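You operate a simulated robot arm through the tools that you are given. There is no shell and no other tool.

Carry out the task below with a simulated robot arm. There is one attempt and no reset: what you move stays moved.

Task
Lift the black stub out, turn the marked disc to teal and pin it.
Fine: stub in the blue tray; pull the orange pin out, turn the disc, push the pin in again. Where these are worked on the way, their far stop is far enough and under half their travel is too little: orange pin.

It is judged by the outcome, as a careful person would: the job done as asked, and still so three seconds after it is handed in. It fails if anything else is knocked over, pushed out of place, dropped, spilled or broken.

Robot
A 6-joint arm with a fingered hand, fixed in place. Base frame: the origin is on the floor under the middle of its stand, x ahead of it, y to its left, z up; the work surface is at about z = 0.8. Units: m, rad, N and s.
With the tool pointing down near the work surface it reaches from about 0.34 to 0.82 m from the base axis. Its first joint turns from -2.897 to 2.897 rad. Payload 4 kg.
The TCP is the grasp point between the finger pads, 0.026 m short of the fingertips. In the tool frame z runs along the fingers and y along their closing line. The gripper opens to 0.132 m; its body begins 0.073 m behind the TCP. The gripper is a hand of 5 fingers: y runs from the thumb to the fingers, the wrist lies at [0, 0, -0.239] in the tool frame.
Orientation is that of the tool frame in the base frame, as a unit quaternion [x, y, z, w]. With the fingers straight down and closing along the base's y, the tool's x points along the base's -x, its y along +y and its z along -z.

Tools
- The arm moves only by the tool nudge_tool. Its argument "commands" is a list of rows, each a list of 2 entries, a list of its own where there are three numbers: the shift along the tool's x, y, z in units of 300 mm (1.0 is 300 mm), then the turn, a rotation vector about the tool's x, y, z in units of 120 degrees (1.0 is 120 degrees). In form: [[[tx, ty, tz], [wx, wy, wz]], ...]. A call has 1 to 20 rows; each row is the pose to reach, as a shift and turn from the pose commanded when the call began, along the tool's axes at that moment. A call with a number of a shift or a turn outside -1 to 1 is refused whole. Each row takes 0.2 s and may step no farther than 0.05 m and 0.15 rad from the row before; otherwise, the whole call is refused. Where a pose cannot be reached the arm comes as near as it can. A force on the tool above 40 N (or 10 N above the force at the start of the call, whichever is more), or a blocked arm, ends the call early, and 0.2 s more pass. In this call time passes only in rows, and 0.2 s behind the last. It gives the time, the measured TCP pose, the force on the tool (base axes), the opening and the grip force at its end, in the units of the frame above (readings bear some noise), with the torque about the TCP (base axes, N m) and any sound that the robot's microphone picked up.
- Cameras (640 x 400 px; columns grow to the right, rows downward): "scene" is fixed at [0.4022, -0.6498, 1.378]; the picture's right is [0.69, 0.72, 0.00], its down [0.62, -0.59, -0.52] and it looks along [-0.37, 0.36, -0.86] (base axes); focal length 236 px, centre (320, 200). "wrist" rides on the gripper at [0.085, 0.002, -0.097] in the tool frame; the picture's right is [-0.02, 1.00, 0.00], its down [-0.75, -0.02, -0.66] and it looks along [-0.66, -0.01, 0.75] (tool axes); focal length 270 px, centre (320, 200).
- capture(camera): a new picture of that camera. No time passes.
- finger_targets(finger1, finger2, finger3, finger4, thumb_bend): sets how far each is bent, from 0 (flat) to 1 (curled in); at 0.3 the hand is open as for a grip, at 0.7 the pads meet at the TCP. One left out holds its place. A second passes; each finger stops where it meets its share of the squeeze, and holds until it gets a number again. It is the only way to open and close the hand. It gives what a move gives, with no picture; readings hold the bend of each and the force on the fingers (four entries, about 0 where the hand has none), thumb and palm.
- probe_pixels(camera, pixels): for up to 12 pixels [column, row] of the newest picture of that camera ("zoom" is the newest enlarged one), the place [x, y, z] in the base frame of the surface seen there, good to about 0.002 m. No time passes.
- zoom(camera, box): a new picture of the part [left, top, right, bottom] of that camera's present view, enlarged. No time passes.
- job_done(): hands the job in; it is judged then, once.

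Unless the task says otherwise, let go and move clear before handing in.

The tools are called as a command line: name --argument value ..., lists and objects as JSON in quotes. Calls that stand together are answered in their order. nudge_tool: Moves the arm, as the interface text tells. Its arguments: {"type":"object","properties":{"commands":{"type":"array"}},"required":["commands"]} The other tools are called the same way: finger_targets (finger1, finger2, finger3, finger4, thumb_bend) moves the fingers one by one; capture (camera) takes a picture; probe_pixels (camera, pixels) gives the place of the surface under pixels of a picture; zoom (camera, box) takes an enlarged picture of a part of a camera's view; job_done () hands the job in.

At the start:

```text
t: 0.0
position: [0.1637, -0.4821, 1.0981]
tcp_rot: [0.001, 1.0, 0.001, 0.001]
force: [1.0, 0.2, 0.7]
wrist_torque: [-0.02, -0.01, -0.02]
grip_width: 0.1319
finger_force: 0.0
shape: jaw
bend: [0.3, 0.3, 0.3, 0.3, 0.3]
finger forces: [0.0, 0.0, 0.1, 0.0, 0.0, 0.0]
```

scene: 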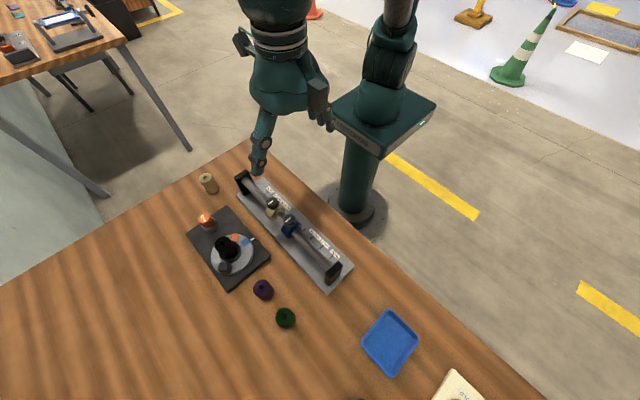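
wrist: 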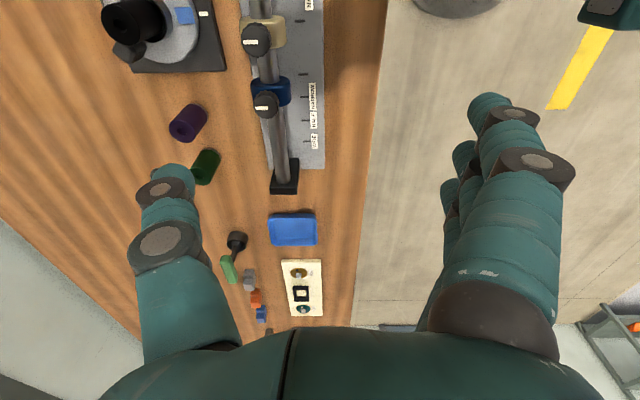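

The scene shows a disc fixture around pixel (230,250), with an orange pin near (205,220), a black stub on the disc and a blue tray at (390,342). I'll zoom in before moving anything.

zoom --camera "scene" --box '[170, 190, 298, 300]'

zoom --camera "wrist" --box '[80, 0, 340, 180]'

```text
3.64 times, centred on (234, 245) of scene
```

zoom: 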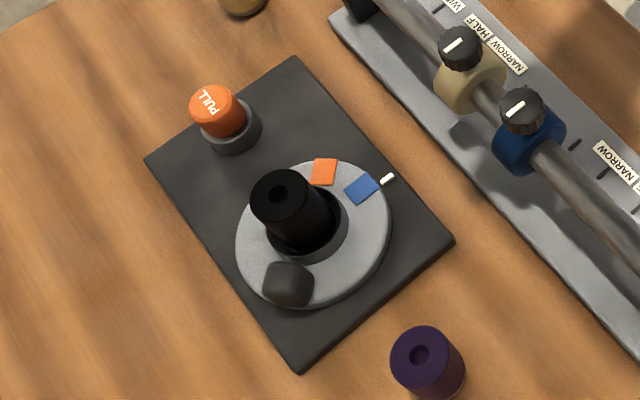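

```text
2.22 times, centred on (210, 90) of wrist
```

zoom: 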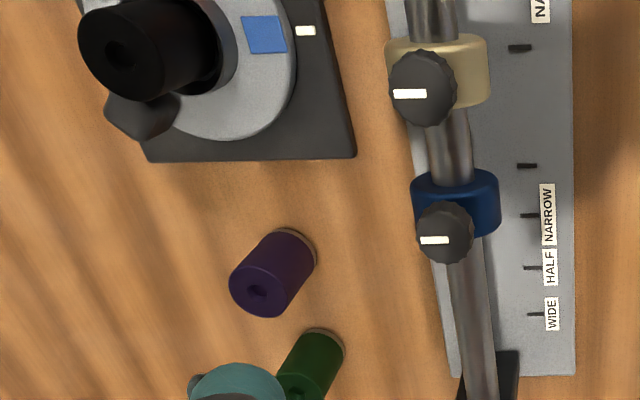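

The disc carries orange and blue patches, with a white index mark by the blue one. Teal must be hidden behind the stub. I'll probe positions from a scene zoom.

zoom --camera "scene" --box '[170, 190, 298, 300]'

probe_pixels --camera "zoom" --pixels '[[215, 103], [228, 125], [240, 145], [278, 195], [310, 225], [285, 275], [290, 300], [323, 172], [362, 188], [387, 180], [340, 280], [250, 240]]'

probe_pixels --camera "scene" --pixels '[[390, 342], [387, 310], [419, 340], [392, 377], [362, 343], [263, 288], [285, 316], [208, 181], [250, 330]]'

```text
3.64 times, centred on (234, 245) of scene
```

zoom: 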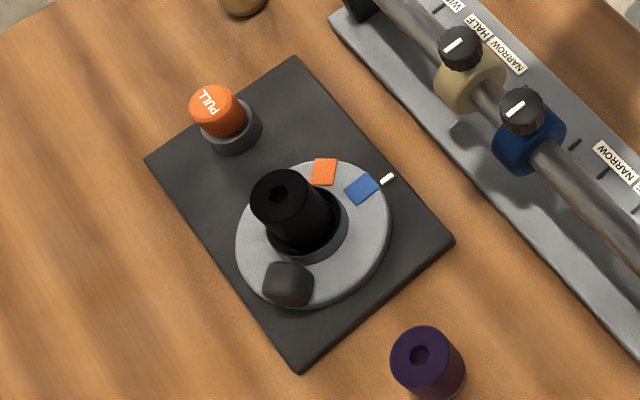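

```text
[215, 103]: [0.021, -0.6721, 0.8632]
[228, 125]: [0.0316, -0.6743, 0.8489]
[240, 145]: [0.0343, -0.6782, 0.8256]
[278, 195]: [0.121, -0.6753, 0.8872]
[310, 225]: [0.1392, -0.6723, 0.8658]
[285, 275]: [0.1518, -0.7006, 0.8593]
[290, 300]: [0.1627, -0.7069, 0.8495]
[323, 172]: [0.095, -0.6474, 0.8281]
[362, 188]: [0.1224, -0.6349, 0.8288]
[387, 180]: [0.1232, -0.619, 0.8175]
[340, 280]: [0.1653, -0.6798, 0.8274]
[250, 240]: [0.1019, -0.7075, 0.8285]
```

```text
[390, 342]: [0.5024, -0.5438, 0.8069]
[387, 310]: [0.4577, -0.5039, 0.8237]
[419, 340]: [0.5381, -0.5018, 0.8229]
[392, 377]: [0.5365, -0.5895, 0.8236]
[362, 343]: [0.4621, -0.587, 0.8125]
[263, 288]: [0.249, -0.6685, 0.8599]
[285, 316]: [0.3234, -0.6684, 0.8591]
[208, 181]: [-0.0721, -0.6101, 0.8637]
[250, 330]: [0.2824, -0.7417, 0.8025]
```

The disc top is at z≈0.828, the stub top at 0.887 and the pin top at 0.863. Next I'll map the plate corners, rail, sliders and other obstacles.

probe_pixels --camera "zoom" --pixels '[[293, 58], [148, 160], [452, 240], [298, 368], [460, 45], [520, 108], [475, 85], [530, 140], [345, 20], [590, 195], [237, 245], [390, 220]]'

probe_pixels --camera "scene" --pixels '[[243, 180], [333, 275], [330, 290], [272, 203], [290, 222], [310, 250], [350, 265], [460, 385], [206, 217], [226, 242], [205, 222], [240, 190]]'

probe_pixels --camera "wrist" --pixels '[[236, 241], [228, 268], [250, 280], [256, 298], [261, 314], [300, 290], [292, 230], [205, 165], [187, 122], [140, 15], [256, 38], [266, 103]]'

```text
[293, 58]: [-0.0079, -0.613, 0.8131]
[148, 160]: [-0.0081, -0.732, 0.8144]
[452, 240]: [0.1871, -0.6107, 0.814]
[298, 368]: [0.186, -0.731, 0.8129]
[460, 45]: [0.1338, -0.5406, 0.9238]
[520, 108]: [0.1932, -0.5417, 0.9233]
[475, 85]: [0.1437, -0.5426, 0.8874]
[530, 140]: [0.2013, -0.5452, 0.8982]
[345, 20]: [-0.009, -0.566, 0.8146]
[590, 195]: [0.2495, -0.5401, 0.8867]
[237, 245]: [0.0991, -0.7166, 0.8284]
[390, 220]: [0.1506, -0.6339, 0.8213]
```

```text
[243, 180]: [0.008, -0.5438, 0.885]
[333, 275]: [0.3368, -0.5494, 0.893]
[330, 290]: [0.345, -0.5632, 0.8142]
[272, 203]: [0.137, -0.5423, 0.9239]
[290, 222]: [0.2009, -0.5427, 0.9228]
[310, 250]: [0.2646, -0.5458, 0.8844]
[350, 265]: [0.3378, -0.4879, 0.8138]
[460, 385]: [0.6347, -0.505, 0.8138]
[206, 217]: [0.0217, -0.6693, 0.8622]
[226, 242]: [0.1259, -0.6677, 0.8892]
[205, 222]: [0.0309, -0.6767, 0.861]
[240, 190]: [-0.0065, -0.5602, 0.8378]
```

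```text
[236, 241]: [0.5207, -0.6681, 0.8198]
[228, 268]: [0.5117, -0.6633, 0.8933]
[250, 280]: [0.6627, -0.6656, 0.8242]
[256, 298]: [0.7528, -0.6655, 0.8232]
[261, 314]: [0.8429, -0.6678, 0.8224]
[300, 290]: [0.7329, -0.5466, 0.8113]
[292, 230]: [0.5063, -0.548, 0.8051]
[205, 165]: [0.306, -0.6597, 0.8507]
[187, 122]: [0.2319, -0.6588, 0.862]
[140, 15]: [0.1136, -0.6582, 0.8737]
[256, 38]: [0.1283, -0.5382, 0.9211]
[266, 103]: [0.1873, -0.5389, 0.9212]
```

The plate spans x -0.008 to 0.187 and y -0.732 to -0.611, and the rail's slider knobs reach z≈0.924 at y≈-0.541. I'll zoom closer on the stub, disc and pin to size them.

zoom --camera "scene" --box '[205, 222, 269, 262]'

probe_pixels --camera "zoom" --pixels '[[225, 65], [85, 165], [240, 150], [140, 80], [160, 195], [140, 370], [200, 390], [170, 440], [100, 390], [230, 250], [290, 215], [320, 250]]'

```text
10.00 times, centred on (237, 242) of scene
```

zoom: 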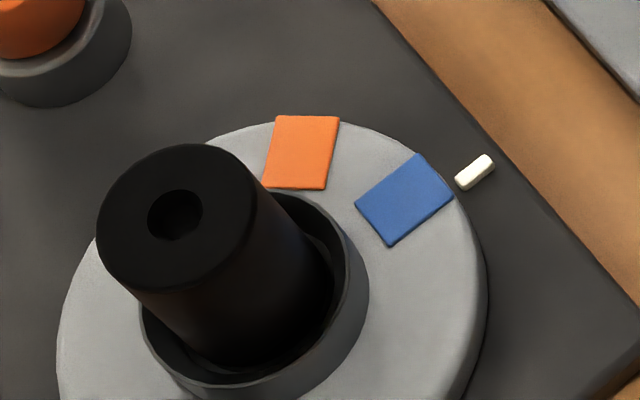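

```text
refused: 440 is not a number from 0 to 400
```

probe_pixels --camera "zoom" --pixels '[[175, 152], [105, 215], [250, 195], [160, 280], [245, 355], [320, 290], [145, 325], [355, 290], [270, 380], [300, 152], [402, 198], [474, 172]]'

zoom --camera "scene" --box '[200, 245, 264, 285]'

probe_pixels --camera "zoom" --pixels '[[240, 190], [200, 190], [280, 190], [240, 160], [240, 220], [240, 240], [180, 220], [300, 230], [350, 100], [420, 60], [300, 290], [150, 180]]'

```text
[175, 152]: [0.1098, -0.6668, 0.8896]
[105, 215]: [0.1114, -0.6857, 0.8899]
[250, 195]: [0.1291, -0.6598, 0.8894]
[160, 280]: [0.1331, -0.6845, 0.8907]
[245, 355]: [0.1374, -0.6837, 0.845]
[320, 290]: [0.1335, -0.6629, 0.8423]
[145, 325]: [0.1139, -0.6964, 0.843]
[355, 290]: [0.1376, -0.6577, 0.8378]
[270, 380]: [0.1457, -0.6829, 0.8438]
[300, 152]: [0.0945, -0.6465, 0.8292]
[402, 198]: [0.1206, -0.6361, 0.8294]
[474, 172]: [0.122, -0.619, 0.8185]
```

```text
10.00 times, centred on (232, 265) of scene
```

zoom: 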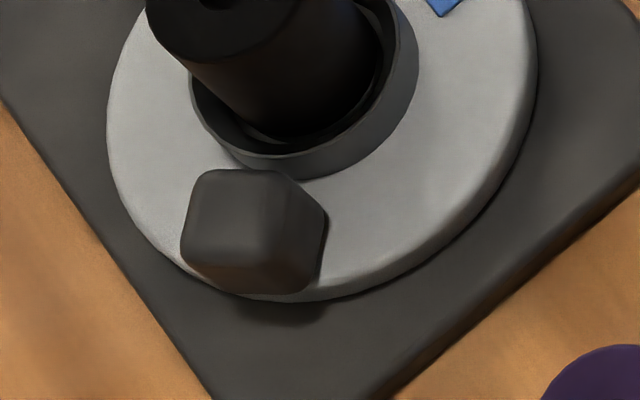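

```text
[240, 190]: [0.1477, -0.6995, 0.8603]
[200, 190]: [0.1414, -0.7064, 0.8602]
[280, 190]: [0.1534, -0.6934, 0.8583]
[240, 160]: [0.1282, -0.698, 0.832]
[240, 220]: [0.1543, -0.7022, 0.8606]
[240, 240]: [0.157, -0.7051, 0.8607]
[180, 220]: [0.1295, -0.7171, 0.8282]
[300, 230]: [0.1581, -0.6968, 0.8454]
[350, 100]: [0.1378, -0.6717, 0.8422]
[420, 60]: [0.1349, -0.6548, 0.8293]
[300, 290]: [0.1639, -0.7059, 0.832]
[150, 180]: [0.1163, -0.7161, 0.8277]
```

The stub has a radius of about 0.016, is centred near (0.122,-0.673), and its top is at 0.89. It sits in a cup with its rim at 0.844. The knob is near (0.150,-0.701), with its top at 0.860. I'll move above the stub at z≈1.0 with a 30° yaw, which keeps the thumb clear of the knob.

nudge_tool --commands '[[[0.023, -0.105, 0], [0, 0, 0.04]], [[0.046, -0.21, 0], [0, 0, 0.08]], [[0.069, -0.316, 0.05], [0, 0, 0.125]], [[0.092, -0.42, 0.12], [0, 0, 0.165]], [[0.115, -0.53, 0.2], [0, 0, 0.21]], [[0.137, -0.633, 0.27], [0, 0, 0.25]], [[0.137, -0.633, 0.327], [0, 0, 0.25]]]'

capture --camera "wrist"

capture --camera "scene"

```text
t: 1.6
position: [0.1239, -0.6729, 0.9992]
tcp_rot: [0.259, 0.966, 0.0, 0.0]
force: [0.4, 0.1, -0.9]
wrist_torque: [0.01, -0.02, 0.01]
grip_width: 0.1318
finger_force: 0.1
shape: jaw
bend: [0.3, 0.3, 0.3, 0.3, 0.3]
finger forces: [0.0, 0.0, 0.1, 0.0, 0.1, 0.1]
```

```text
taken
```

wrist: 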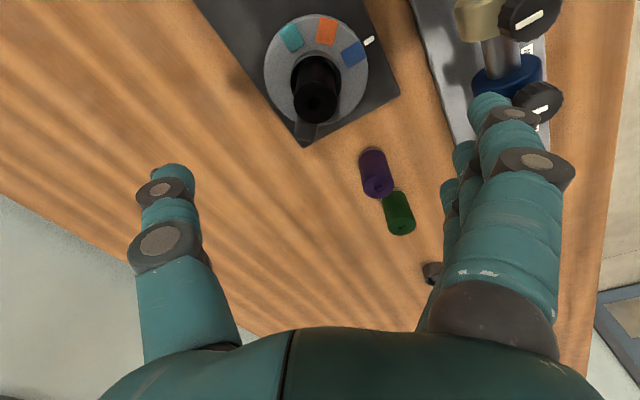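

```text
taken
```

scene: 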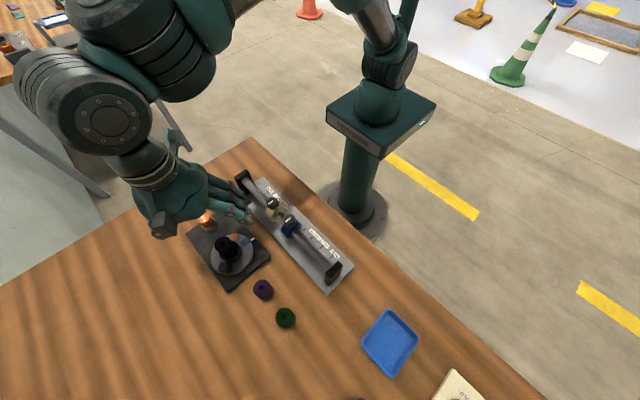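

The wrist picture shows teal at (290,37), orange at (327,30) and blue at (353,52), next to the index mark at (369,41). I'll probe these for angles.

zoom --camera "wrist" --box '[240, 0, 416, 110]'

probe_pixels --camera "wrist" --pixels '[[290, 37], [327, 30], [353, 52], [369, 41], [316, 104], [310, 130], [268, 70], [369, 70], [316, 15], [540, 100], [505, 113]]'

```text
3.64 times, centred on (328, 55) of wrist
```

zoom: 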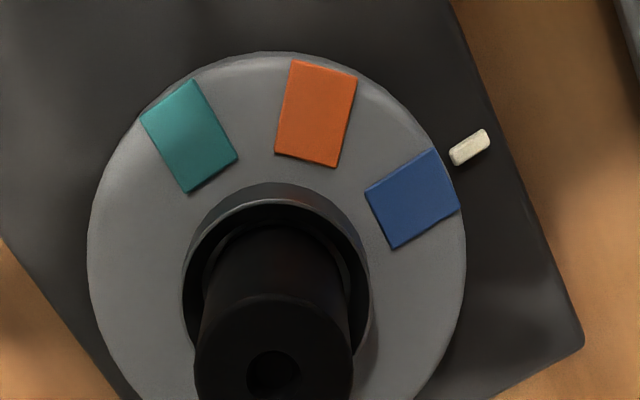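

```text
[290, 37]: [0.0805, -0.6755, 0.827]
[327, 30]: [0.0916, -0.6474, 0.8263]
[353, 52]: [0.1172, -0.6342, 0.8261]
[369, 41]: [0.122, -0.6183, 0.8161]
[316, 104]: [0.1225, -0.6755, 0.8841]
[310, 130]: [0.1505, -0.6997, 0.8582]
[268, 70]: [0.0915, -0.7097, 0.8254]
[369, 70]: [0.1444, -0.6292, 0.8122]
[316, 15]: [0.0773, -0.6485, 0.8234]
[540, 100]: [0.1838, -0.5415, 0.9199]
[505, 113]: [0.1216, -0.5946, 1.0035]
```

probe_pixels --camera "zoom" --pixels '[[190, 136], [316, 113], [413, 198], [469, 147], [276, 52], [89, 250], [465, 250], [276, 183], [185, 275], [369, 290], [142, 118], [194, 80]]'

```text
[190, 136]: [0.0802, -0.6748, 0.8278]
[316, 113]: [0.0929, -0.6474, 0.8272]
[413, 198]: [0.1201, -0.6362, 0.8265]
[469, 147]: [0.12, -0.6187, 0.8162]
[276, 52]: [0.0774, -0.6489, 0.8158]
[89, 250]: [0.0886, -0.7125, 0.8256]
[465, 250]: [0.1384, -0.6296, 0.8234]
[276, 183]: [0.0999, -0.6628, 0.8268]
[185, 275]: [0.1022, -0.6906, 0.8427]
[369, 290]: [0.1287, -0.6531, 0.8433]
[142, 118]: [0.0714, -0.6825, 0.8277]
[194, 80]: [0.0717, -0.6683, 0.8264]
```

Teal is at about 180° around the disc centre (≈(0.121,-0.674)) and blue is at the 90° mark, so the disc must turn 90° clockwise seen from above. I'll preshape the fingers narrower and re-check the view before going down.

finger_targets --finger1 0.45 --finger2 0.45 --finger3 0.45 --finger4 0.45 --thumb_bend 0.45

capture --camera "wrist"

zoom --camera "scene" --box '[110, 130, 310, 290]'

```text
t: 2.6
position: [0.1236, -0.673, 0.9996]
tcp_rot: [0.26, 0.966, 0.001, 0.0]
force: [-1.0, 0.1, 0.2]
wrist_torque: [0.04, 0.0, 0.01]
grip_width: 0.0918
finger_force: 0.0
shape: fingers
bend: [0.45, 0.45, 0.45, 0.45, 0.45]
finger forces: [0.0, 0.1, 0.0, 0.0, 0.1, 0.0]
```

```text
taken
```

wrist: 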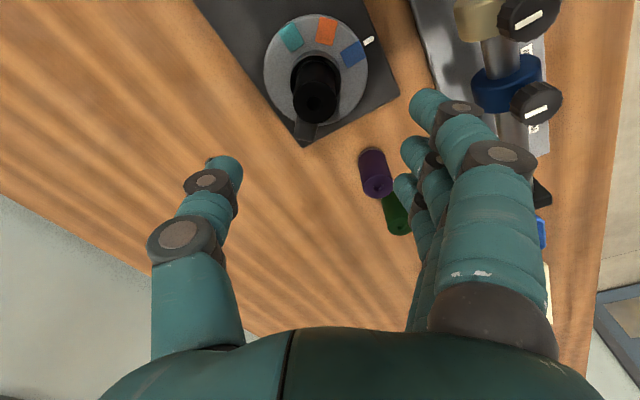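

```text
2.50 times, centred on (210, 210) of scene
```

zoom: 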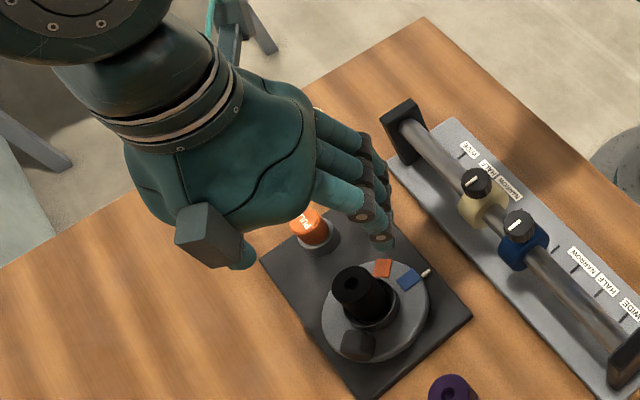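

Before I descend, I'll probe the thumb tip (225,170) and fingertips (430,100), (415,150) and (403,187) to learn where they sit relative to the TCP.

probe_pixels --camera "wrist" --pixels '[[225, 165], [235, 180], [212, 180], [425, 95], [415, 105], [412, 148], [400, 183], [440, 120], [460, 107], [505, 150]]'

```text
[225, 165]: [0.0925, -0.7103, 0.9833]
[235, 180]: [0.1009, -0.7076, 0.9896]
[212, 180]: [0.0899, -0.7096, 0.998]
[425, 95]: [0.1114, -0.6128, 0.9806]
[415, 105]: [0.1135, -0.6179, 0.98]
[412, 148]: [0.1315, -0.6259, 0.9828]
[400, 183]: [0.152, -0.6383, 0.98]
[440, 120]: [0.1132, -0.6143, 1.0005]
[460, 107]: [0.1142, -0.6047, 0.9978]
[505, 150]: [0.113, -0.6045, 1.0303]
```

The thumb sits at tool x≈0 and the four fingers are centred at about ±0.01 and ±0.03, so the geometry matches. I'll lower to z≈0.876 with the tips just above the cup rim.

nudge_tool --commands '[[[0.001, -0.003, 0.08], [0, 0, 0]], [[0.002, -0.006, 0.16], [0, 0, 0]], [[0.002, -0.007, 0.24], [0, 0, 0]], [[0.002, -0.007, 0.31], [0, 0, 0]], [[0.002, -0.007, 0.37], [0, 0, 0]], [[0.002, -0.007, 0.413], [0, 0, 0]]]'

capture --camera "wrist"

zoom --camera "scene" --box '[160, 170, 320, 290]'

```text
t: 4.0
position: [0.1215, -0.6748, 0.8765]
tcp_rot: [0.26, 0.966, 0.001, 0.0]
force: [0.1, -0.9, 0.1]
wrist_torque: [-0.01, 0.03, 0.01]
grip_width: 0.0919
finger_force: 0.0
shape: fingers
bend: [0.45, 0.45, 0.45, 0.45, 0.45]
finger forces: [0.0, 0.0, 0.0, 0.1, 0.0, 0.0]
```

```text
taken
```

wrist: 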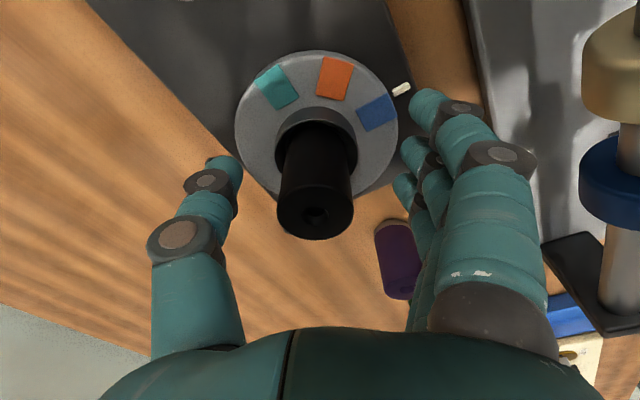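

```text
3.33 times, centred on (240, 230) of scene
```

zoom: 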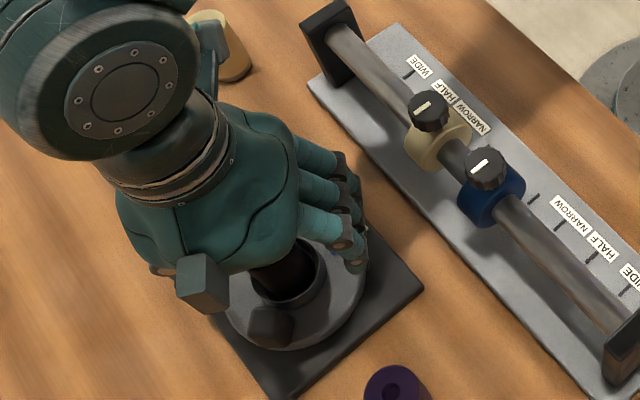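

The stub is centred between the thumb and fingers, and no force shows. I'll close the thumb and the two middle fingers, leaving the outer fingers short.

finger_targets --finger1 0.5 --finger2 0.7 --finger3 0.7 --finger4 0.5 --thumb_bend 0.7

capture --camera "wrist"

```text
t: 5.0
position: [0.1224, -0.6738, 0.8758]
tcp_rot: [0.26, 0.966, 0.0, 0.0]
force: [0.4, 0.3, 0.2]
wrist_torque: [0.01, -0.04, -0.02]
grip_width: 0.0589
finger_force: 11.7
shape: fingers
bend: [0.5, 0.62, 0.63, 0.5, 0.65]
finger forces: [0.0, 6.7, 5.5, 0.1, 11.8, 0.0]
```

```text
taken
```

wrist: 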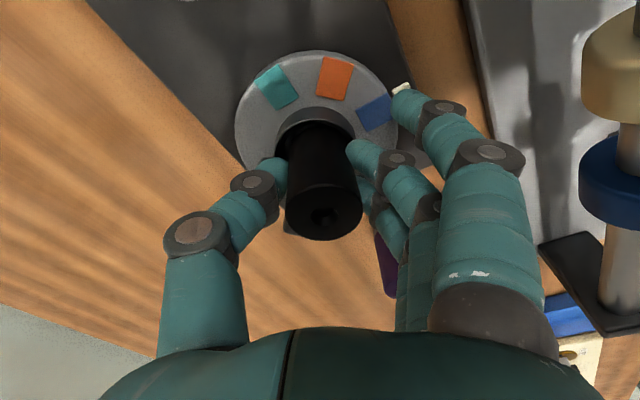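

The thumb (11.8 N) and middle fingers (6.7 and 5.5 N) are holding the stub. I'll lift straight up slowly.

nudge_tool --commands '[[[0, 0, -0.02], [0, 0, 0]], [[0, 0, -0.05], [0, 0, 0]], [[0, 0, -0.08], [0, 0, 0]], [[0, 0, -0.12], [0, 0, 0]], [[0, 0, -0.16], [0, 0, 0]]]'

capture --camera "wrist"

zoom --camera "scene" --box '[160, 170, 320, 290]'

```text
t: 6.2
position: [0.1203, -0.6759, 0.9239]
tcp_rot: [0.26, 0.966, 0.0, 0.0]
force: [0.7, -0.5, -4.2]
wrist_torque: [0.01, 0.0, -0.01]
grip_width: 0.0589
finger_force: 11.8
shape: fingers
bend: [0.5, 0.62, 0.63, 0.5, 0.65]
finger forces: [0.1, 6.6, 5.5, 0.0, 11.9, 0.1]
```

```text
taken
```

wrist: 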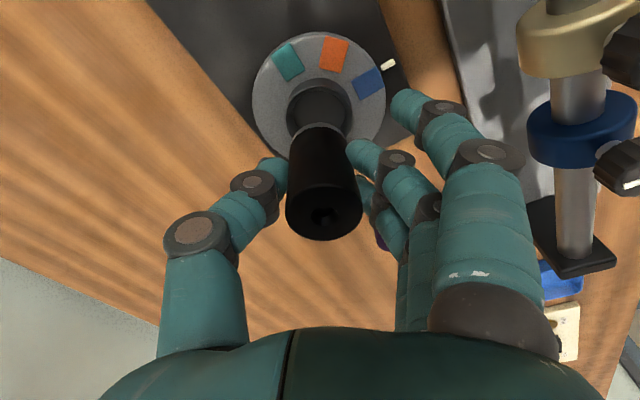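

```text
3.33 times, centred on (240, 230) of scene
```

zoom: 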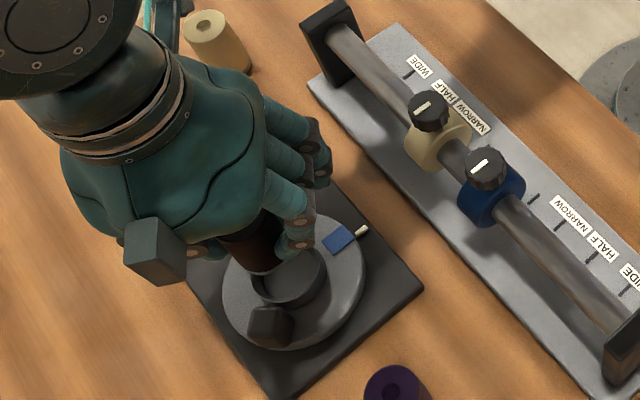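

The stub is out of the cup at about 4 N of weight, and the grip is stable. I'll lift it higher and move halfway toward the tray.

nudge_tool --commands '[[[0, 0, -0.08], [0, 0, 0]], [[0, 0, -0.17], [0, 0, 0]], [[0, 0, -0.26], [0, 0, 0]], [[0, 0, -0.35], [0, 0, 0]], [[0, 0, -0.42], [0, 0, 0]], [[-0.04, 0.046, -0.42], [0, 0, 0]], [[-0.1, 0.115, -0.42], [0, 0, 0]], [[-0.17, 0.195, -0.42], [0, 0, 0]], [[-0.24, 0.275, -0.42], [0, 0, 0]], [[-0.31, 0.355, -0.42], [0, 0, 0]], [[-0.38, 0.435, -0.42], [0, 0, 0]], [[-0.44, 0.504, -0.42], [0, 0, 0]]]'

capture --camera "scene"

capture --camera "wrist"

```text
t: 8.8
position: [0.3126, -0.6095, 1.0516]
tcp_rot: [0.259, 0.966, 0.001, -0.001]
force: [0.9, 0.1, -3.4]
wrist_torque: [-0.01, -0.02, -0.01]
grip_width: 0.0589
finger_force: 12.1
shape: fingers
bend: [0.5, 0.62, 0.63, 0.5, 0.65]
finger forces: [0.0, 7.0, 5.6, 0.0, 11.8, 0.1]
```

```text
taken
```

scene: 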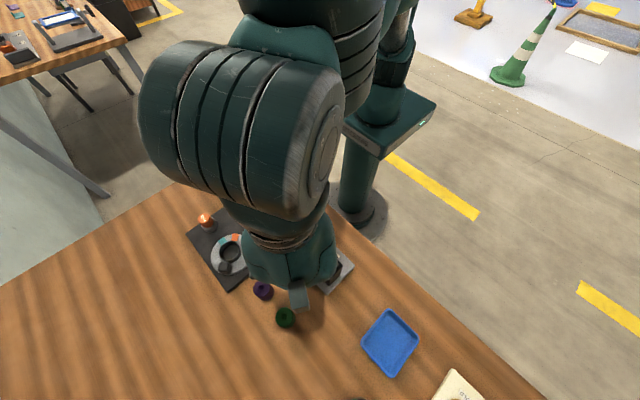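

```text
taken
```

wrist: 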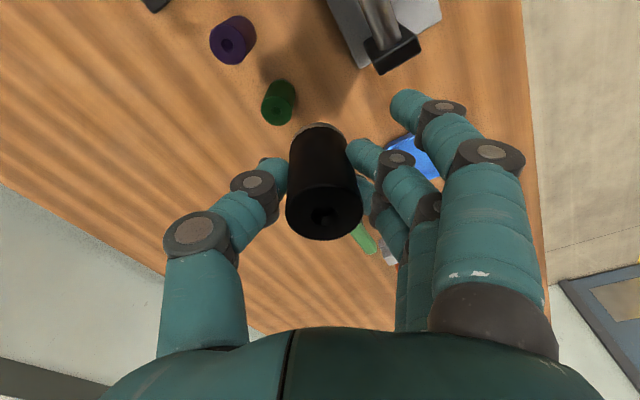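

The stub is held firmly over (0.313,-0.61). I'll probe its lower end (wrist pixels (300,130), (320,128), (343,135)) and the tray in the fresh scene picture.

probe_pixels --camera "wrist" --pixels '[[298, 140], [318, 128], [322, 140], [343, 140], [322, 195], [320, 232], [290, 205], [360, 200]]'

probe_pixels --camera "scene" --pixels '[[388, 312], [417, 338], [391, 375], [364, 345], [390, 342], [400, 325], [375, 355], [380, 330], [402, 355]]'

```text
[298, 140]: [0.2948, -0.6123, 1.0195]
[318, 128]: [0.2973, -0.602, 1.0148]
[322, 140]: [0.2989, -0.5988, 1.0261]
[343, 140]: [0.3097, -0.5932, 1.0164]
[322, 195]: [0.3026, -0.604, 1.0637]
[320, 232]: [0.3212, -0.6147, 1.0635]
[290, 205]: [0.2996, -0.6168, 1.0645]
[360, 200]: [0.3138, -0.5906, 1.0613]
```

```text
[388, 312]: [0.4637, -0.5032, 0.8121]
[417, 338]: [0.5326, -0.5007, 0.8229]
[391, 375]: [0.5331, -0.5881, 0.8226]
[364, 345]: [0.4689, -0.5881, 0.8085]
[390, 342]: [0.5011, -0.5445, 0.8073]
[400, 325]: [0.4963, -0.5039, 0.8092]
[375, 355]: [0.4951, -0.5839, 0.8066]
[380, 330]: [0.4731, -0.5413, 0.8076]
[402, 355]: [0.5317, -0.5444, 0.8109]
```

The stub's bottom is about 0.04–0.046 below the TCP. The tray is centred near (0.499,-0.545), with its floor at 0.807 and rim at 0.824. I'll curl the outer fingers away so they can't catch the rim, then move over the tray.

finger_targets --finger1 0.95 --finger4 0.95

nudge_tool --commands '[[[-0.04, 0.046, 0], [0, 0, 0]], [[-0.1, 0.115, 0], [0, 0, 0]], [[-0.17, 0.195, 0], [0, 0, 0]], [[-0.24, 0.275, 0], [0, 0, 0]], [[-0.31, 0.355, 0], [0, 0, 0]], [[-0.38, 0.435, 0], [0, 0, 0]], [[-0.42, 0.48, 0], [0, 0, 0]], [[-0.436, 0.498, 0], [0, 0, 0]]]'

capture --camera "wrist"

capture --camera "scene"

```text
t: 9.8
position: [0.3107, -0.6103, 1.0514]
tcp_rot: [0.26, 0.966, 0.0, 0.0]
force: [-0.4, -0.9, -2.7]
wrist_torque: [-0.01, -0.01, -0.03]
grip_width: 0.0393
finger_force: 12.3
shape: fingers
bend: [0.95, 0.62, 0.63, 0.95, 0.65]
finger forces: [0.0, 7.1, 5.5, 0.0, 11.8, 0.1]
```

```text
t: 11.6
position: [0.4993, -0.5455, 1.0503]
tcp_rot: [0.258, 0.966, 0.0, -0.001]
force: [-0.4, -0.2, -3.7]
wrist_torque: [0.02, 0.0, 0.0]
grip_width: 0.0394
finger_force: 12.6
shape: fingers
bend: [0.95, 0.62, 0.63, 0.95, 0.65]
finger forces: [0.0, 7.0, 5.5, 0.0, 11.7, 0.0]
```

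```text
taken
```

wrist: 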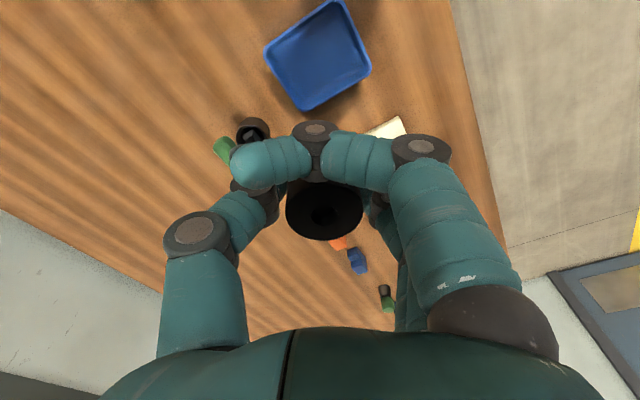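

```text
taken
```

scene: 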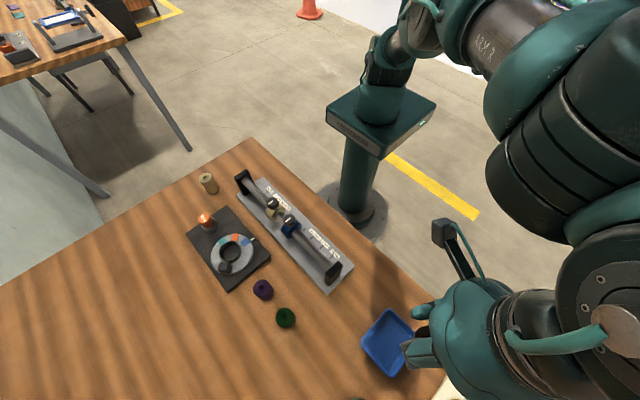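

The stub is above the tray and the grip is steady. I'll lower to about z=0.87, well short of touching down.

probe_pixels --camera "wrist" --pixels '[[315, 130], [260, 165], [360, 150], [268, 50], [333, 5], [370, 70], [308, 107], [225, 150], [252, 130]]'

nudge_tool --commands '[[[0, 0, 0.1], [0, 0, 0]], [[0, 0, 0.2], [0, 0, 0]], [[0, 0, 0.3], [0, 0, 0]], [[0, 0, 0.4], [0, 0, 0]], [[0, 0, 0.48], [0, 0, 0]], [[0, 0, 0.54], [0, 0, 0]], [[0, 0, 0.58], [0, 0, 0]], [[0, 0, 0.6], [0, 0, 0]]]'

capture --camera "wrist"

zoom --camera "scene" --box '[320, 270, 480, 390]'

```text
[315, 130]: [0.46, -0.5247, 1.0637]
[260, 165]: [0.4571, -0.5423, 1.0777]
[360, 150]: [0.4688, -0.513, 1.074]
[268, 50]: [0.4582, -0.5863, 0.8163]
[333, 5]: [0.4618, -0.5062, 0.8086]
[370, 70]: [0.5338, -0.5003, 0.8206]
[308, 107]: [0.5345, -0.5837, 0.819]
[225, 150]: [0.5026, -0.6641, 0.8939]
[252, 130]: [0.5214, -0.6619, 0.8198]
```

```text
t: 13.4
position: [0.497, -0.5463, 0.8707]
tcp_rot: [0.258, 0.966, 0.0, 0.0]
force: [-0.5, -0.4, -3.1]
wrist_torque: [-0.02, 0.01, 0.0]
grip_width: 0.0396
finger_force: 11.4
shape: fingers
bend: [0.95, 0.62, 0.63, 0.95, 0.65]
finger forces: [0.0, 6.9, 5.4, 0.0, 11.8, 0.0]
```

```text
taken
```

wrist: 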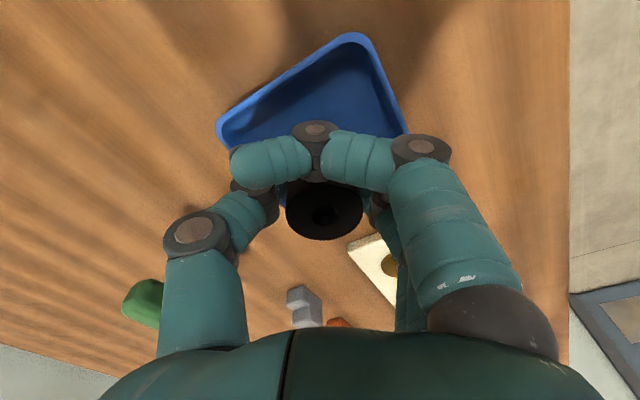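

```text
3.33 times, centred on (400, 330) of scene
```

zoom: 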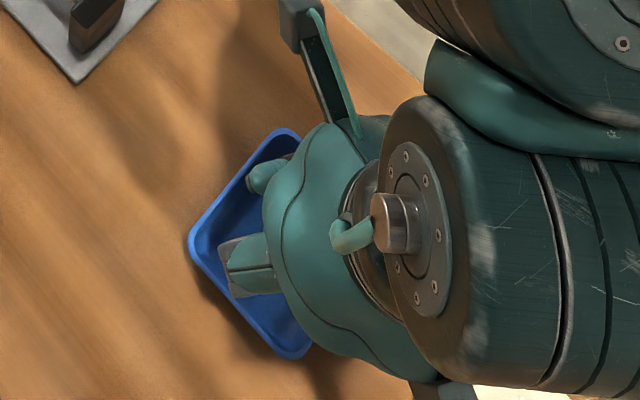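

The stub is over the tray with no contact yet. I'll lower in small steps and watch the z force for touchdown.

nudge_tool --commands '[[[0, 0, 0.013], [0, 0, 0]], [[0, 0, 0.026], [0, 0, 0]], [[0, 0, 0.036], [0, 0, 0]]]'

```text
t: 14.2
position: [0.4976, -0.5457, 0.8594]
tcp_rot: [0.26, 0.966, 0.0, 0.0]
force: [0.1, 0.8, -4.6]
wrist_torque: [-0.01, 0.01, 0.03]
grip_width: 0.0393
finger_force: 12.0
shape: fingers
bend: [0.95, 0.62, 0.63, 0.95, 0.65]
finger forces: [0.0, 7.0, 5.5, 0.0, 11.7, 0.0]
```

nudge_tool --commands '[[[0, 0, 0.007], [0, 0, 0]], [[0, 0, 0.013], [0, 0, 0]]]'

```text
t: 14.8
position: [0.4997, -0.5455, 0.856]
tcp_rot: [0.26, 0.966, 0.0, 0.001]
force: [0.3, -0.4, -4.0]
wrist_torque: [0.0, 0.01, 0.04]
grip_width: 0.0393
finger_force: 11.1
shape: fingers
bend: [0.95, 0.62, 0.63, 0.95, 0.65]
finger forces: [0.1, 7.0, 5.6, 0.0, 11.6, 0.0]
```

The z force is still about -4 N, which is only the stub's weight. I'll keep lowering gently.

nudge_tool --commands '[[[0, 0, 0.006], [0, 0, 0]], [[0, 0, 0.01], [0, 0, 0]]]'

```text
t: 15.4
position: [0.4992, -0.5458, 0.8535]
tcp_rot: [0.259, 0.966, 0.0, 0.001]
force: [0.1, -1.5, 7.9]
wrist_torque: [0.07, -0.05, 0.01]
grip_width: 0.039
finger_force: 13.8
shape: fingers
bend: [0.95, 0.64, 0.65, 0.95, 0.65]
finger forces: [0.1, 7.7, 6.0, 0.0, 13.6, 0.1]
```

Touchdown: z force jumped to +7.9 N at TCP z≈0.854. I'll ease the load slightly, then open the thumb and middle fingers only partway so they stay inside the rim.

nudge_tool --commands '[[[0, 0, -0.003], [0, 0, 0]]]'

finger_targets --finger2 0.56 --finger3 0.56 --thumb_bend 0.57

capture --camera "wrist"

```text
t: 15.8
position: [0.4985, -0.5451, 0.8527]
tcp_rot: [0.258, 0.966, -0.001, 0.001]
force: [0.7, -2.0, 8.0]
wrist_torque: [0.08, -0.05, -0.04]
grip_width: 0.0395
finger_force: 14.0
shape: fingers
bend: [0.95, 0.64, 0.65, 0.95, 0.65]
finger forces: [0.1, 7.7, 6.4, 0.0, 13.6, 0.1]
```

```text
t: 16.8
position: [0.4974, -0.5456, 0.8537]
tcp_rot: [0.26, 0.966, 0.0, 0.0]
force: [0.1, 0.1, -0.9]
wrist_torque: [0.01, -0.01, 0.02]
grip_width: 0.0423
finger_force: 0.0
shape: fingers
bend: [0.95, 0.56, 0.56, 0.95, 0.56]
finger forces: [0.1, 0.0, 0.0, 0.0, 0.0, 0.0]
```

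```text
taken
```

wrist: 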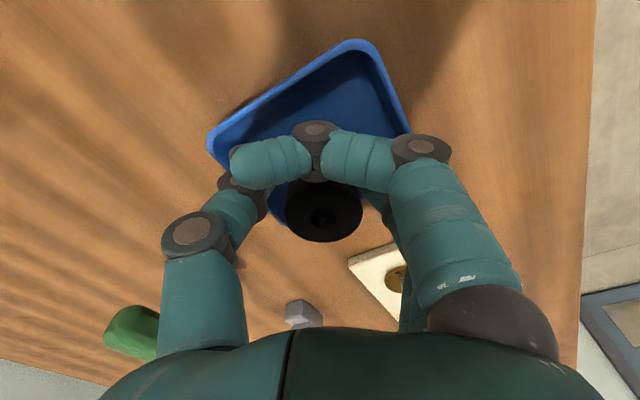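

All contact forces are now zero, so the stub is standing free. I'll rise slowly straight up.

nudge_tool --commands '[[[0, 0, -0.03], [0, 0, 0]], [[0, 0, -0.07], [0, 0, 0]], [[0, 0, -0.12], [0, 0, 0]], [[0, 0, -0.2], [0, 0, 0]], [[0, 0, -0.3], [0, 0, 0]], [[0, 0, -0.42], [0, 0, 0]], [[0, 0, -0.55], [0, 0, 0]], [[0, 0, -0.65], [0, 0, 0]]]'

capture --camera "wrist"

```text
t: 18.6
position: [0.4966, -0.5479, 1.049]
tcp_rot: [0.258, 0.966, 0.001, -0.001]
force: [-0.8, -0.7, -0.1]
wrist_torque: [-0.01, 0.01, 0.0]
grip_width: 0.0422
finger_force: 0.0
shape: fingers
bend: [0.95, 0.56, 0.56, 0.95, 0.56]
finger forces: [0.0, 0.1, 0.1, 0.0, 0.0, 0.1]
```

```text
taken
```

wrist: 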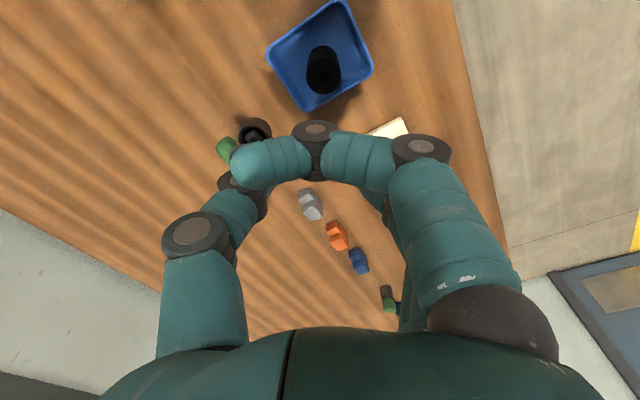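

The stub stands upright in the tray (wrist pixel (322,70)). With the arm out of the way, I'll study the pin and disc in the scene view.

zoom --camera "scene" --box '[180, 198, 276, 258]'

probe_pixels --camera "zoom" --pixels '[[148, 120], [190, 130], [168, 105], [168, 145], [175, 170], [175, 190], [140, 215], [200, 215], [225, 190], [360, 285], [330, 390], [400, 330]]'

```text
6.67 times, centred on (228, 228) of scene
```

zoom: 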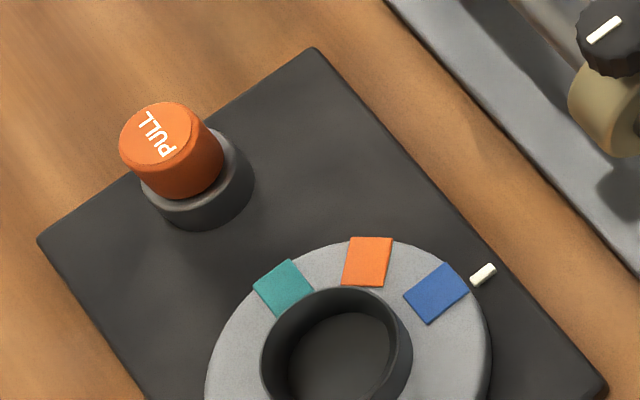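

```text
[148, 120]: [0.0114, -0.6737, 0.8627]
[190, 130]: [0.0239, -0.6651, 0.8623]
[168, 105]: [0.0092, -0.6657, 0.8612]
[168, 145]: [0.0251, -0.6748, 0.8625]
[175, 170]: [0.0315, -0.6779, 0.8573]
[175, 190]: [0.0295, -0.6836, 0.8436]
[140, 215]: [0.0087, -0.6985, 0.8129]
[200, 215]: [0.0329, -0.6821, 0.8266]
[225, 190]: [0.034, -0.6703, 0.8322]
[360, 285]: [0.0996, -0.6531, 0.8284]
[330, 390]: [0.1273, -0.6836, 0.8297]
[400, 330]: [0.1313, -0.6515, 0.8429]
```

zoom --camera "scene" --box '[189, 205, 221, 237]'

probe_pixels --camera "zoom" --pixels '[[200, 120], [300, 150], [260, 100], [240, 200], [220, 150], [245, 240], [300, 230], [250, 290], [330, 260], [350, 230], [270, 320], [200, 290]]'

```text
12.50 times, centred on (205, 221) of scene
```

zoom: 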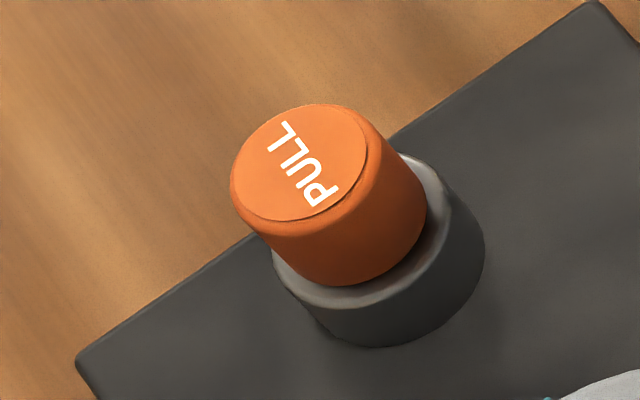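

```text
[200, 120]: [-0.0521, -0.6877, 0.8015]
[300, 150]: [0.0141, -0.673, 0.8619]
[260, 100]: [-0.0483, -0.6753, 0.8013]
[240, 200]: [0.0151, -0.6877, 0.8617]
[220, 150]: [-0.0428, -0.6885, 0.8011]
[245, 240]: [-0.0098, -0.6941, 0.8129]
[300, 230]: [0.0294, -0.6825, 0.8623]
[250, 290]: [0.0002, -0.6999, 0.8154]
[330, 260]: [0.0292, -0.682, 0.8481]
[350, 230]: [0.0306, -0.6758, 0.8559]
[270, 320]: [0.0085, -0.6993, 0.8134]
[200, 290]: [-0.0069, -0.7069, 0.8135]
```

probe_pixels --camera "zoom" --pixels '[[238, 175], [305, 108], [358, 150], [290, 215], [300, 160], [335, 275], [425, 190], [290, 275], [350, 295], [440, 240], [380, 335], [460, 290]]'

```text
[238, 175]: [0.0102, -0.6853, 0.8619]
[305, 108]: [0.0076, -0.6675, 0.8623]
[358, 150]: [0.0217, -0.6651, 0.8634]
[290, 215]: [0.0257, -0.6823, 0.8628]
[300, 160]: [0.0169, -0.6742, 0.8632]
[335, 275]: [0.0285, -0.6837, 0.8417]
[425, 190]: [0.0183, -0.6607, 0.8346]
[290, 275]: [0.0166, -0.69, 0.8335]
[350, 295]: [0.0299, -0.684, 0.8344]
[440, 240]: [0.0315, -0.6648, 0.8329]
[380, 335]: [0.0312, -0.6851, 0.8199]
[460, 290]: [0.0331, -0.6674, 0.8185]
```

The pin cap is centred near (0.0165,-0.675). It runs from z≈0.836 to 0.863, above a sleeve whose top is at 0.834. I'll fly back at a safe height to above the pin.

nudge_tool --commands '[[[0.06, -0.06, 0], [0, 0, 0]], [[0.14, -0.14, 0], [0, 0, 0]], [[0.22, -0.22, 0], [0, 0, 0]], [[0.3, -0.3, 0], [0, 0, 0]], [[0.38, -0.38, 0], [0, 0, 0]], [[0.46, -0.46, 0], [0, 0, 0]], [[0.53, -0.53, 0], [0, 0, 0]], [[0.586, -0.585, 0], [0, 0, 0]]]'

nudge_tool --commands '[[[0.06, -0.06, 0], [0, 0, 0]], [[0.14, -0.14, 0], [0, 0, 0]], [[0.22, -0.22, 0], [0, 0, 0]], [[0.3, -0.3, 0], [0, 0, 0]], [[0.38, -0.38, 0], [0, 0, 0]], [[0.46, -0.46, 0], [0, 0, 0]], [[0.53, -0.53, 0], [0, 0, 0]], [[0.586, -0.59, 0], [0, 0, 0]]]'

capture --camera "wrist"

capture --camera "scene"

```text
t: 20.4
position: [0.257, -0.6108, 1.0477]
tcp_rot: [0.259, 0.966, 0.001, 0.001]
force: [-0.2, 0.6, -0.1]
wrist_torque: [-0.02, 0.02, 0.0]
grip_width: 0.0423
finger_force: 0.1
shape: fingers
bend: [0.95, 0.56, 0.56, 0.95, 0.56]
finger forces: [0.0, 0.0, 0.0, 0.0, 0.1, 0.0]
```

```text
t: 22.2
position: [0.0161, -0.6743, 1.0503]
tcp_rot: [0.259, 0.966, 0.0, -0.001]
force: [0.5, 1.1, -0.4]
wrist_torque: [0.05, 0.01, -0.02]
grip_width: 0.0424
finger_force: 0.0
shape: fingers
bend: [0.95, 0.56, 0.56, 0.95, 0.56]
finger forces: [0.0, 0.0, 0.0, 0.1, 0.0, 0.0]
```

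```text
taken
```

wrist: 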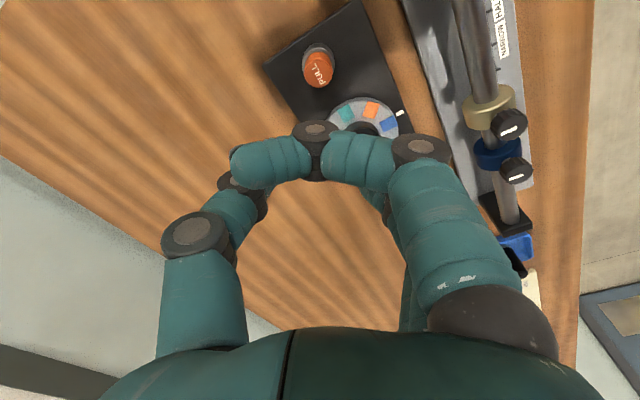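

```text
taken
```

scene: 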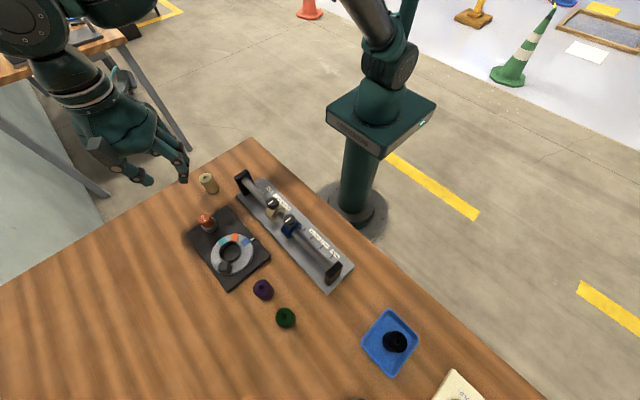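

I'm above the pin, but the near curled finger blocks the view. I'll reopen the outer fingers part way and preshape the others, then look again.

finger_targets --finger1 0.4 --finger2 0.48 --finger3 0.48 --finger4 0.4 --thumb_bend 0.48

zoom --camera "wrist" --box '[250, 10, 410, 110]'

probe_pixels --camera "zoom" --pixels '[[275, 237], [215, 240], [335, 240], [275, 210], [275, 275]]'

```text
t: 23.2
position: [0.0174, -0.6753, 1.0495]
tcp_rot: [0.26, 0.966, 0.0, 0.001]
force: [0.3, -0.2, -0.1]
wrist_torque: [-0.01, -0.01, 0.03]
grip_width: 0.0932
finger_force: 0.0
shape: fingers
bend: [0.4, 0.48, 0.48, 0.4, 0.48]
finger forces: [0.1, 0.0, 0.1, 0.1, 0.0, 0.1]
```

```text
4.00 times, centred on (330, 60) of wrist
```

zoom: 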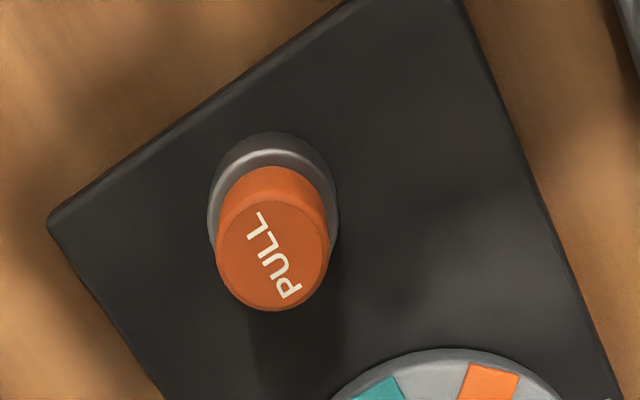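

```text
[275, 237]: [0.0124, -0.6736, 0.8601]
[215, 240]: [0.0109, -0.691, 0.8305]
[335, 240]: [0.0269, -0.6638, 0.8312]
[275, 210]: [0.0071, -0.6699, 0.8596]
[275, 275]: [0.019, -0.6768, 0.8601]
```

The pin cap centre reads about (0.016,-0.675), right under the TCP. I'll descend to about z=0.88 and check alignment.

nudge_tool --commands '[[[0.002, -0.003, 0.1], [0, 0, 0]], [[0.0035, -0.006, 0.2], [0, 0, 0]], [[0.0035, -0.006, 0.3], [0, 0, 0]], [[0.0035, -0.006, 0.4], [0, 0, 0]], [[0.0035, -0.006, 0.48], [0, 0, 0]], [[0.0035, -0.006, 0.53], [0, 0, 0]], [[0.0035, -0.006, 0.56], [0, 0, 0]]]'

capture --camera "wrist"

zoom --camera "scene" --box '[140, 150, 300, 270]'

```text
t: 24.8
position: [0.0153, -0.6759, 0.8793]
tcp_rot: [0.26, 0.966, 0.0, 0.0]
force: [-0.6, -0.2, 0.2]
wrist_torque: [0.0, -0.01, -0.02]
grip_width: 0.0932
finger_force: 0.1
shape: fingers
bend: [0.4, 0.48, 0.48, 0.4, 0.48]
finger forces: [0.0, 0.1, 0.1, 0.1, 0.0, 0.0]
```

```text
taken
```

wrist: 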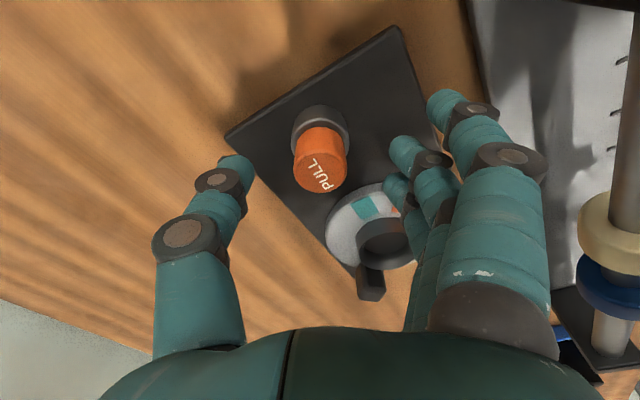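

```text
3.33 times, centred on (220, 210) of scene
```

zoom: 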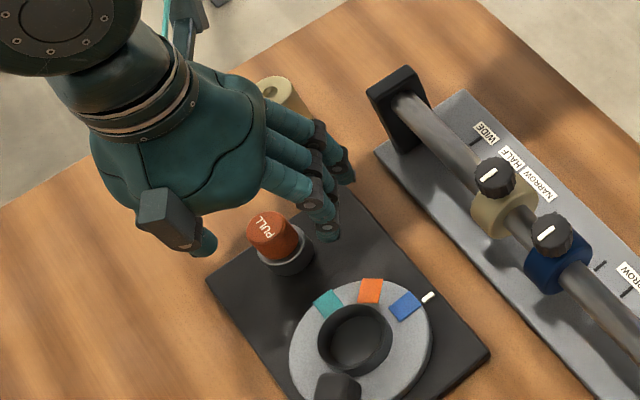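

The cap at (320,160) sits between the thumb and the fingers. I'll lower the last 18 mm and grip it.

nudge_tool --commands '[[[0, 0, 0.025], [0, 0, 0]], [[0, 0, 0.045], [0, 0, 0]], [[0, 0, 0.06], [0, 0, 0]]]'

finger_targets --finger2 0.72 --finger3 0.72 --thumb_bend 0.72

capture --camera "wrist"

```text
t: 25.6
position: [0.0143, -0.6765, 0.8622]
tcp_rot: [0.26, 0.966, 0.001, -0.001]
force: [0.4, -0.1, 0.2]
wrist_torque: [-0.02, -0.01, -0.01]
grip_width: 0.0933
finger_force: 0.2
shape: fingers
bend: [0.4, 0.48, 0.48, 0.4, 0.48]
finger forces: [0.0, 0.0, 0.0, 0.0, 0.1, 0.0]
```

```text
t: 26.6
position: [0.0147, -0.6759, 0.8617]
tcp_rot: [0.26, 0.966, 0.001, 0.0]
force: [1.2, 0.9, -2.1]
wrist_torque: [0.01, 0.01, 0.03]
grip_width: 0.0704
finger_force: 13.5
shape: fingers
bend: [0.4, 0.66, 0.67, 0.4, 0.66]
finger forces: [0.0, 7.2, 6.6, 0.0, 12.2, 0.0]
```

```text
taken
```

wrist: 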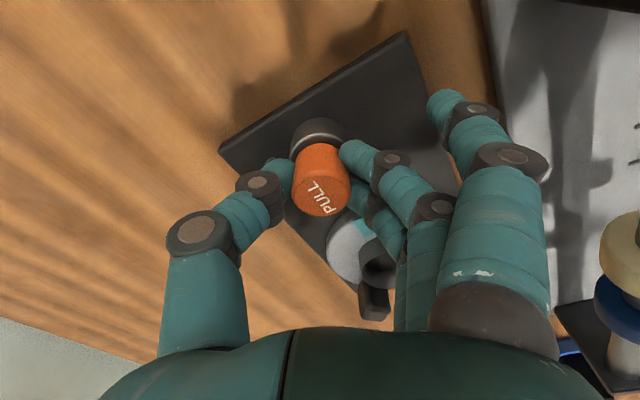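

The cap is gripped with thumb at 12 N and fingers at 7 and 6.6 N. I'll pull straight up in small steps and watch the force.

nudge_tool --commands '[[[0, 0, -0.01], [0, 0, 0]], [[0, 0, -0.02], [0, 0, 0]], [[0, 0, -0.03], [0, 0, 0]]]'

capture --camera "wrist"

```text
t: 27.4
position: [0.0157, -0.6754, 0.8709]
tcp_rot: [0.259, 0.966, -0.001, 0.0]
force: [-0.2, -1.4, -2.2]
wrist_torque: [-0.02, 0.01, 0.0]
grip_width: 0.0705
finger_force: 13.1
shape: fingers
bend: [0.4, 0.67, 0.67, 0.4, 0.66]
finger forces: [0.0, 6.4, 6.1, 0.0, 13.2, 0.0]
```

```text
taken
```

wrist: 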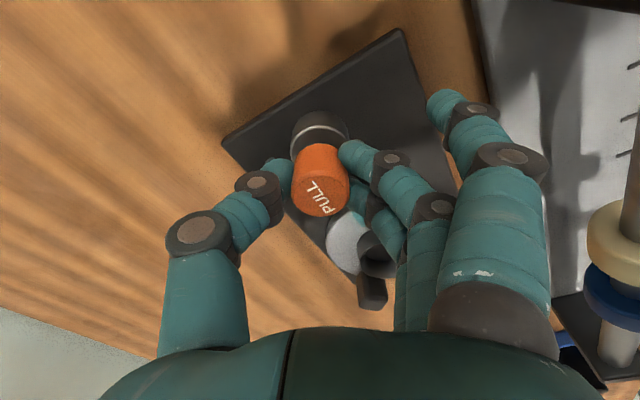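

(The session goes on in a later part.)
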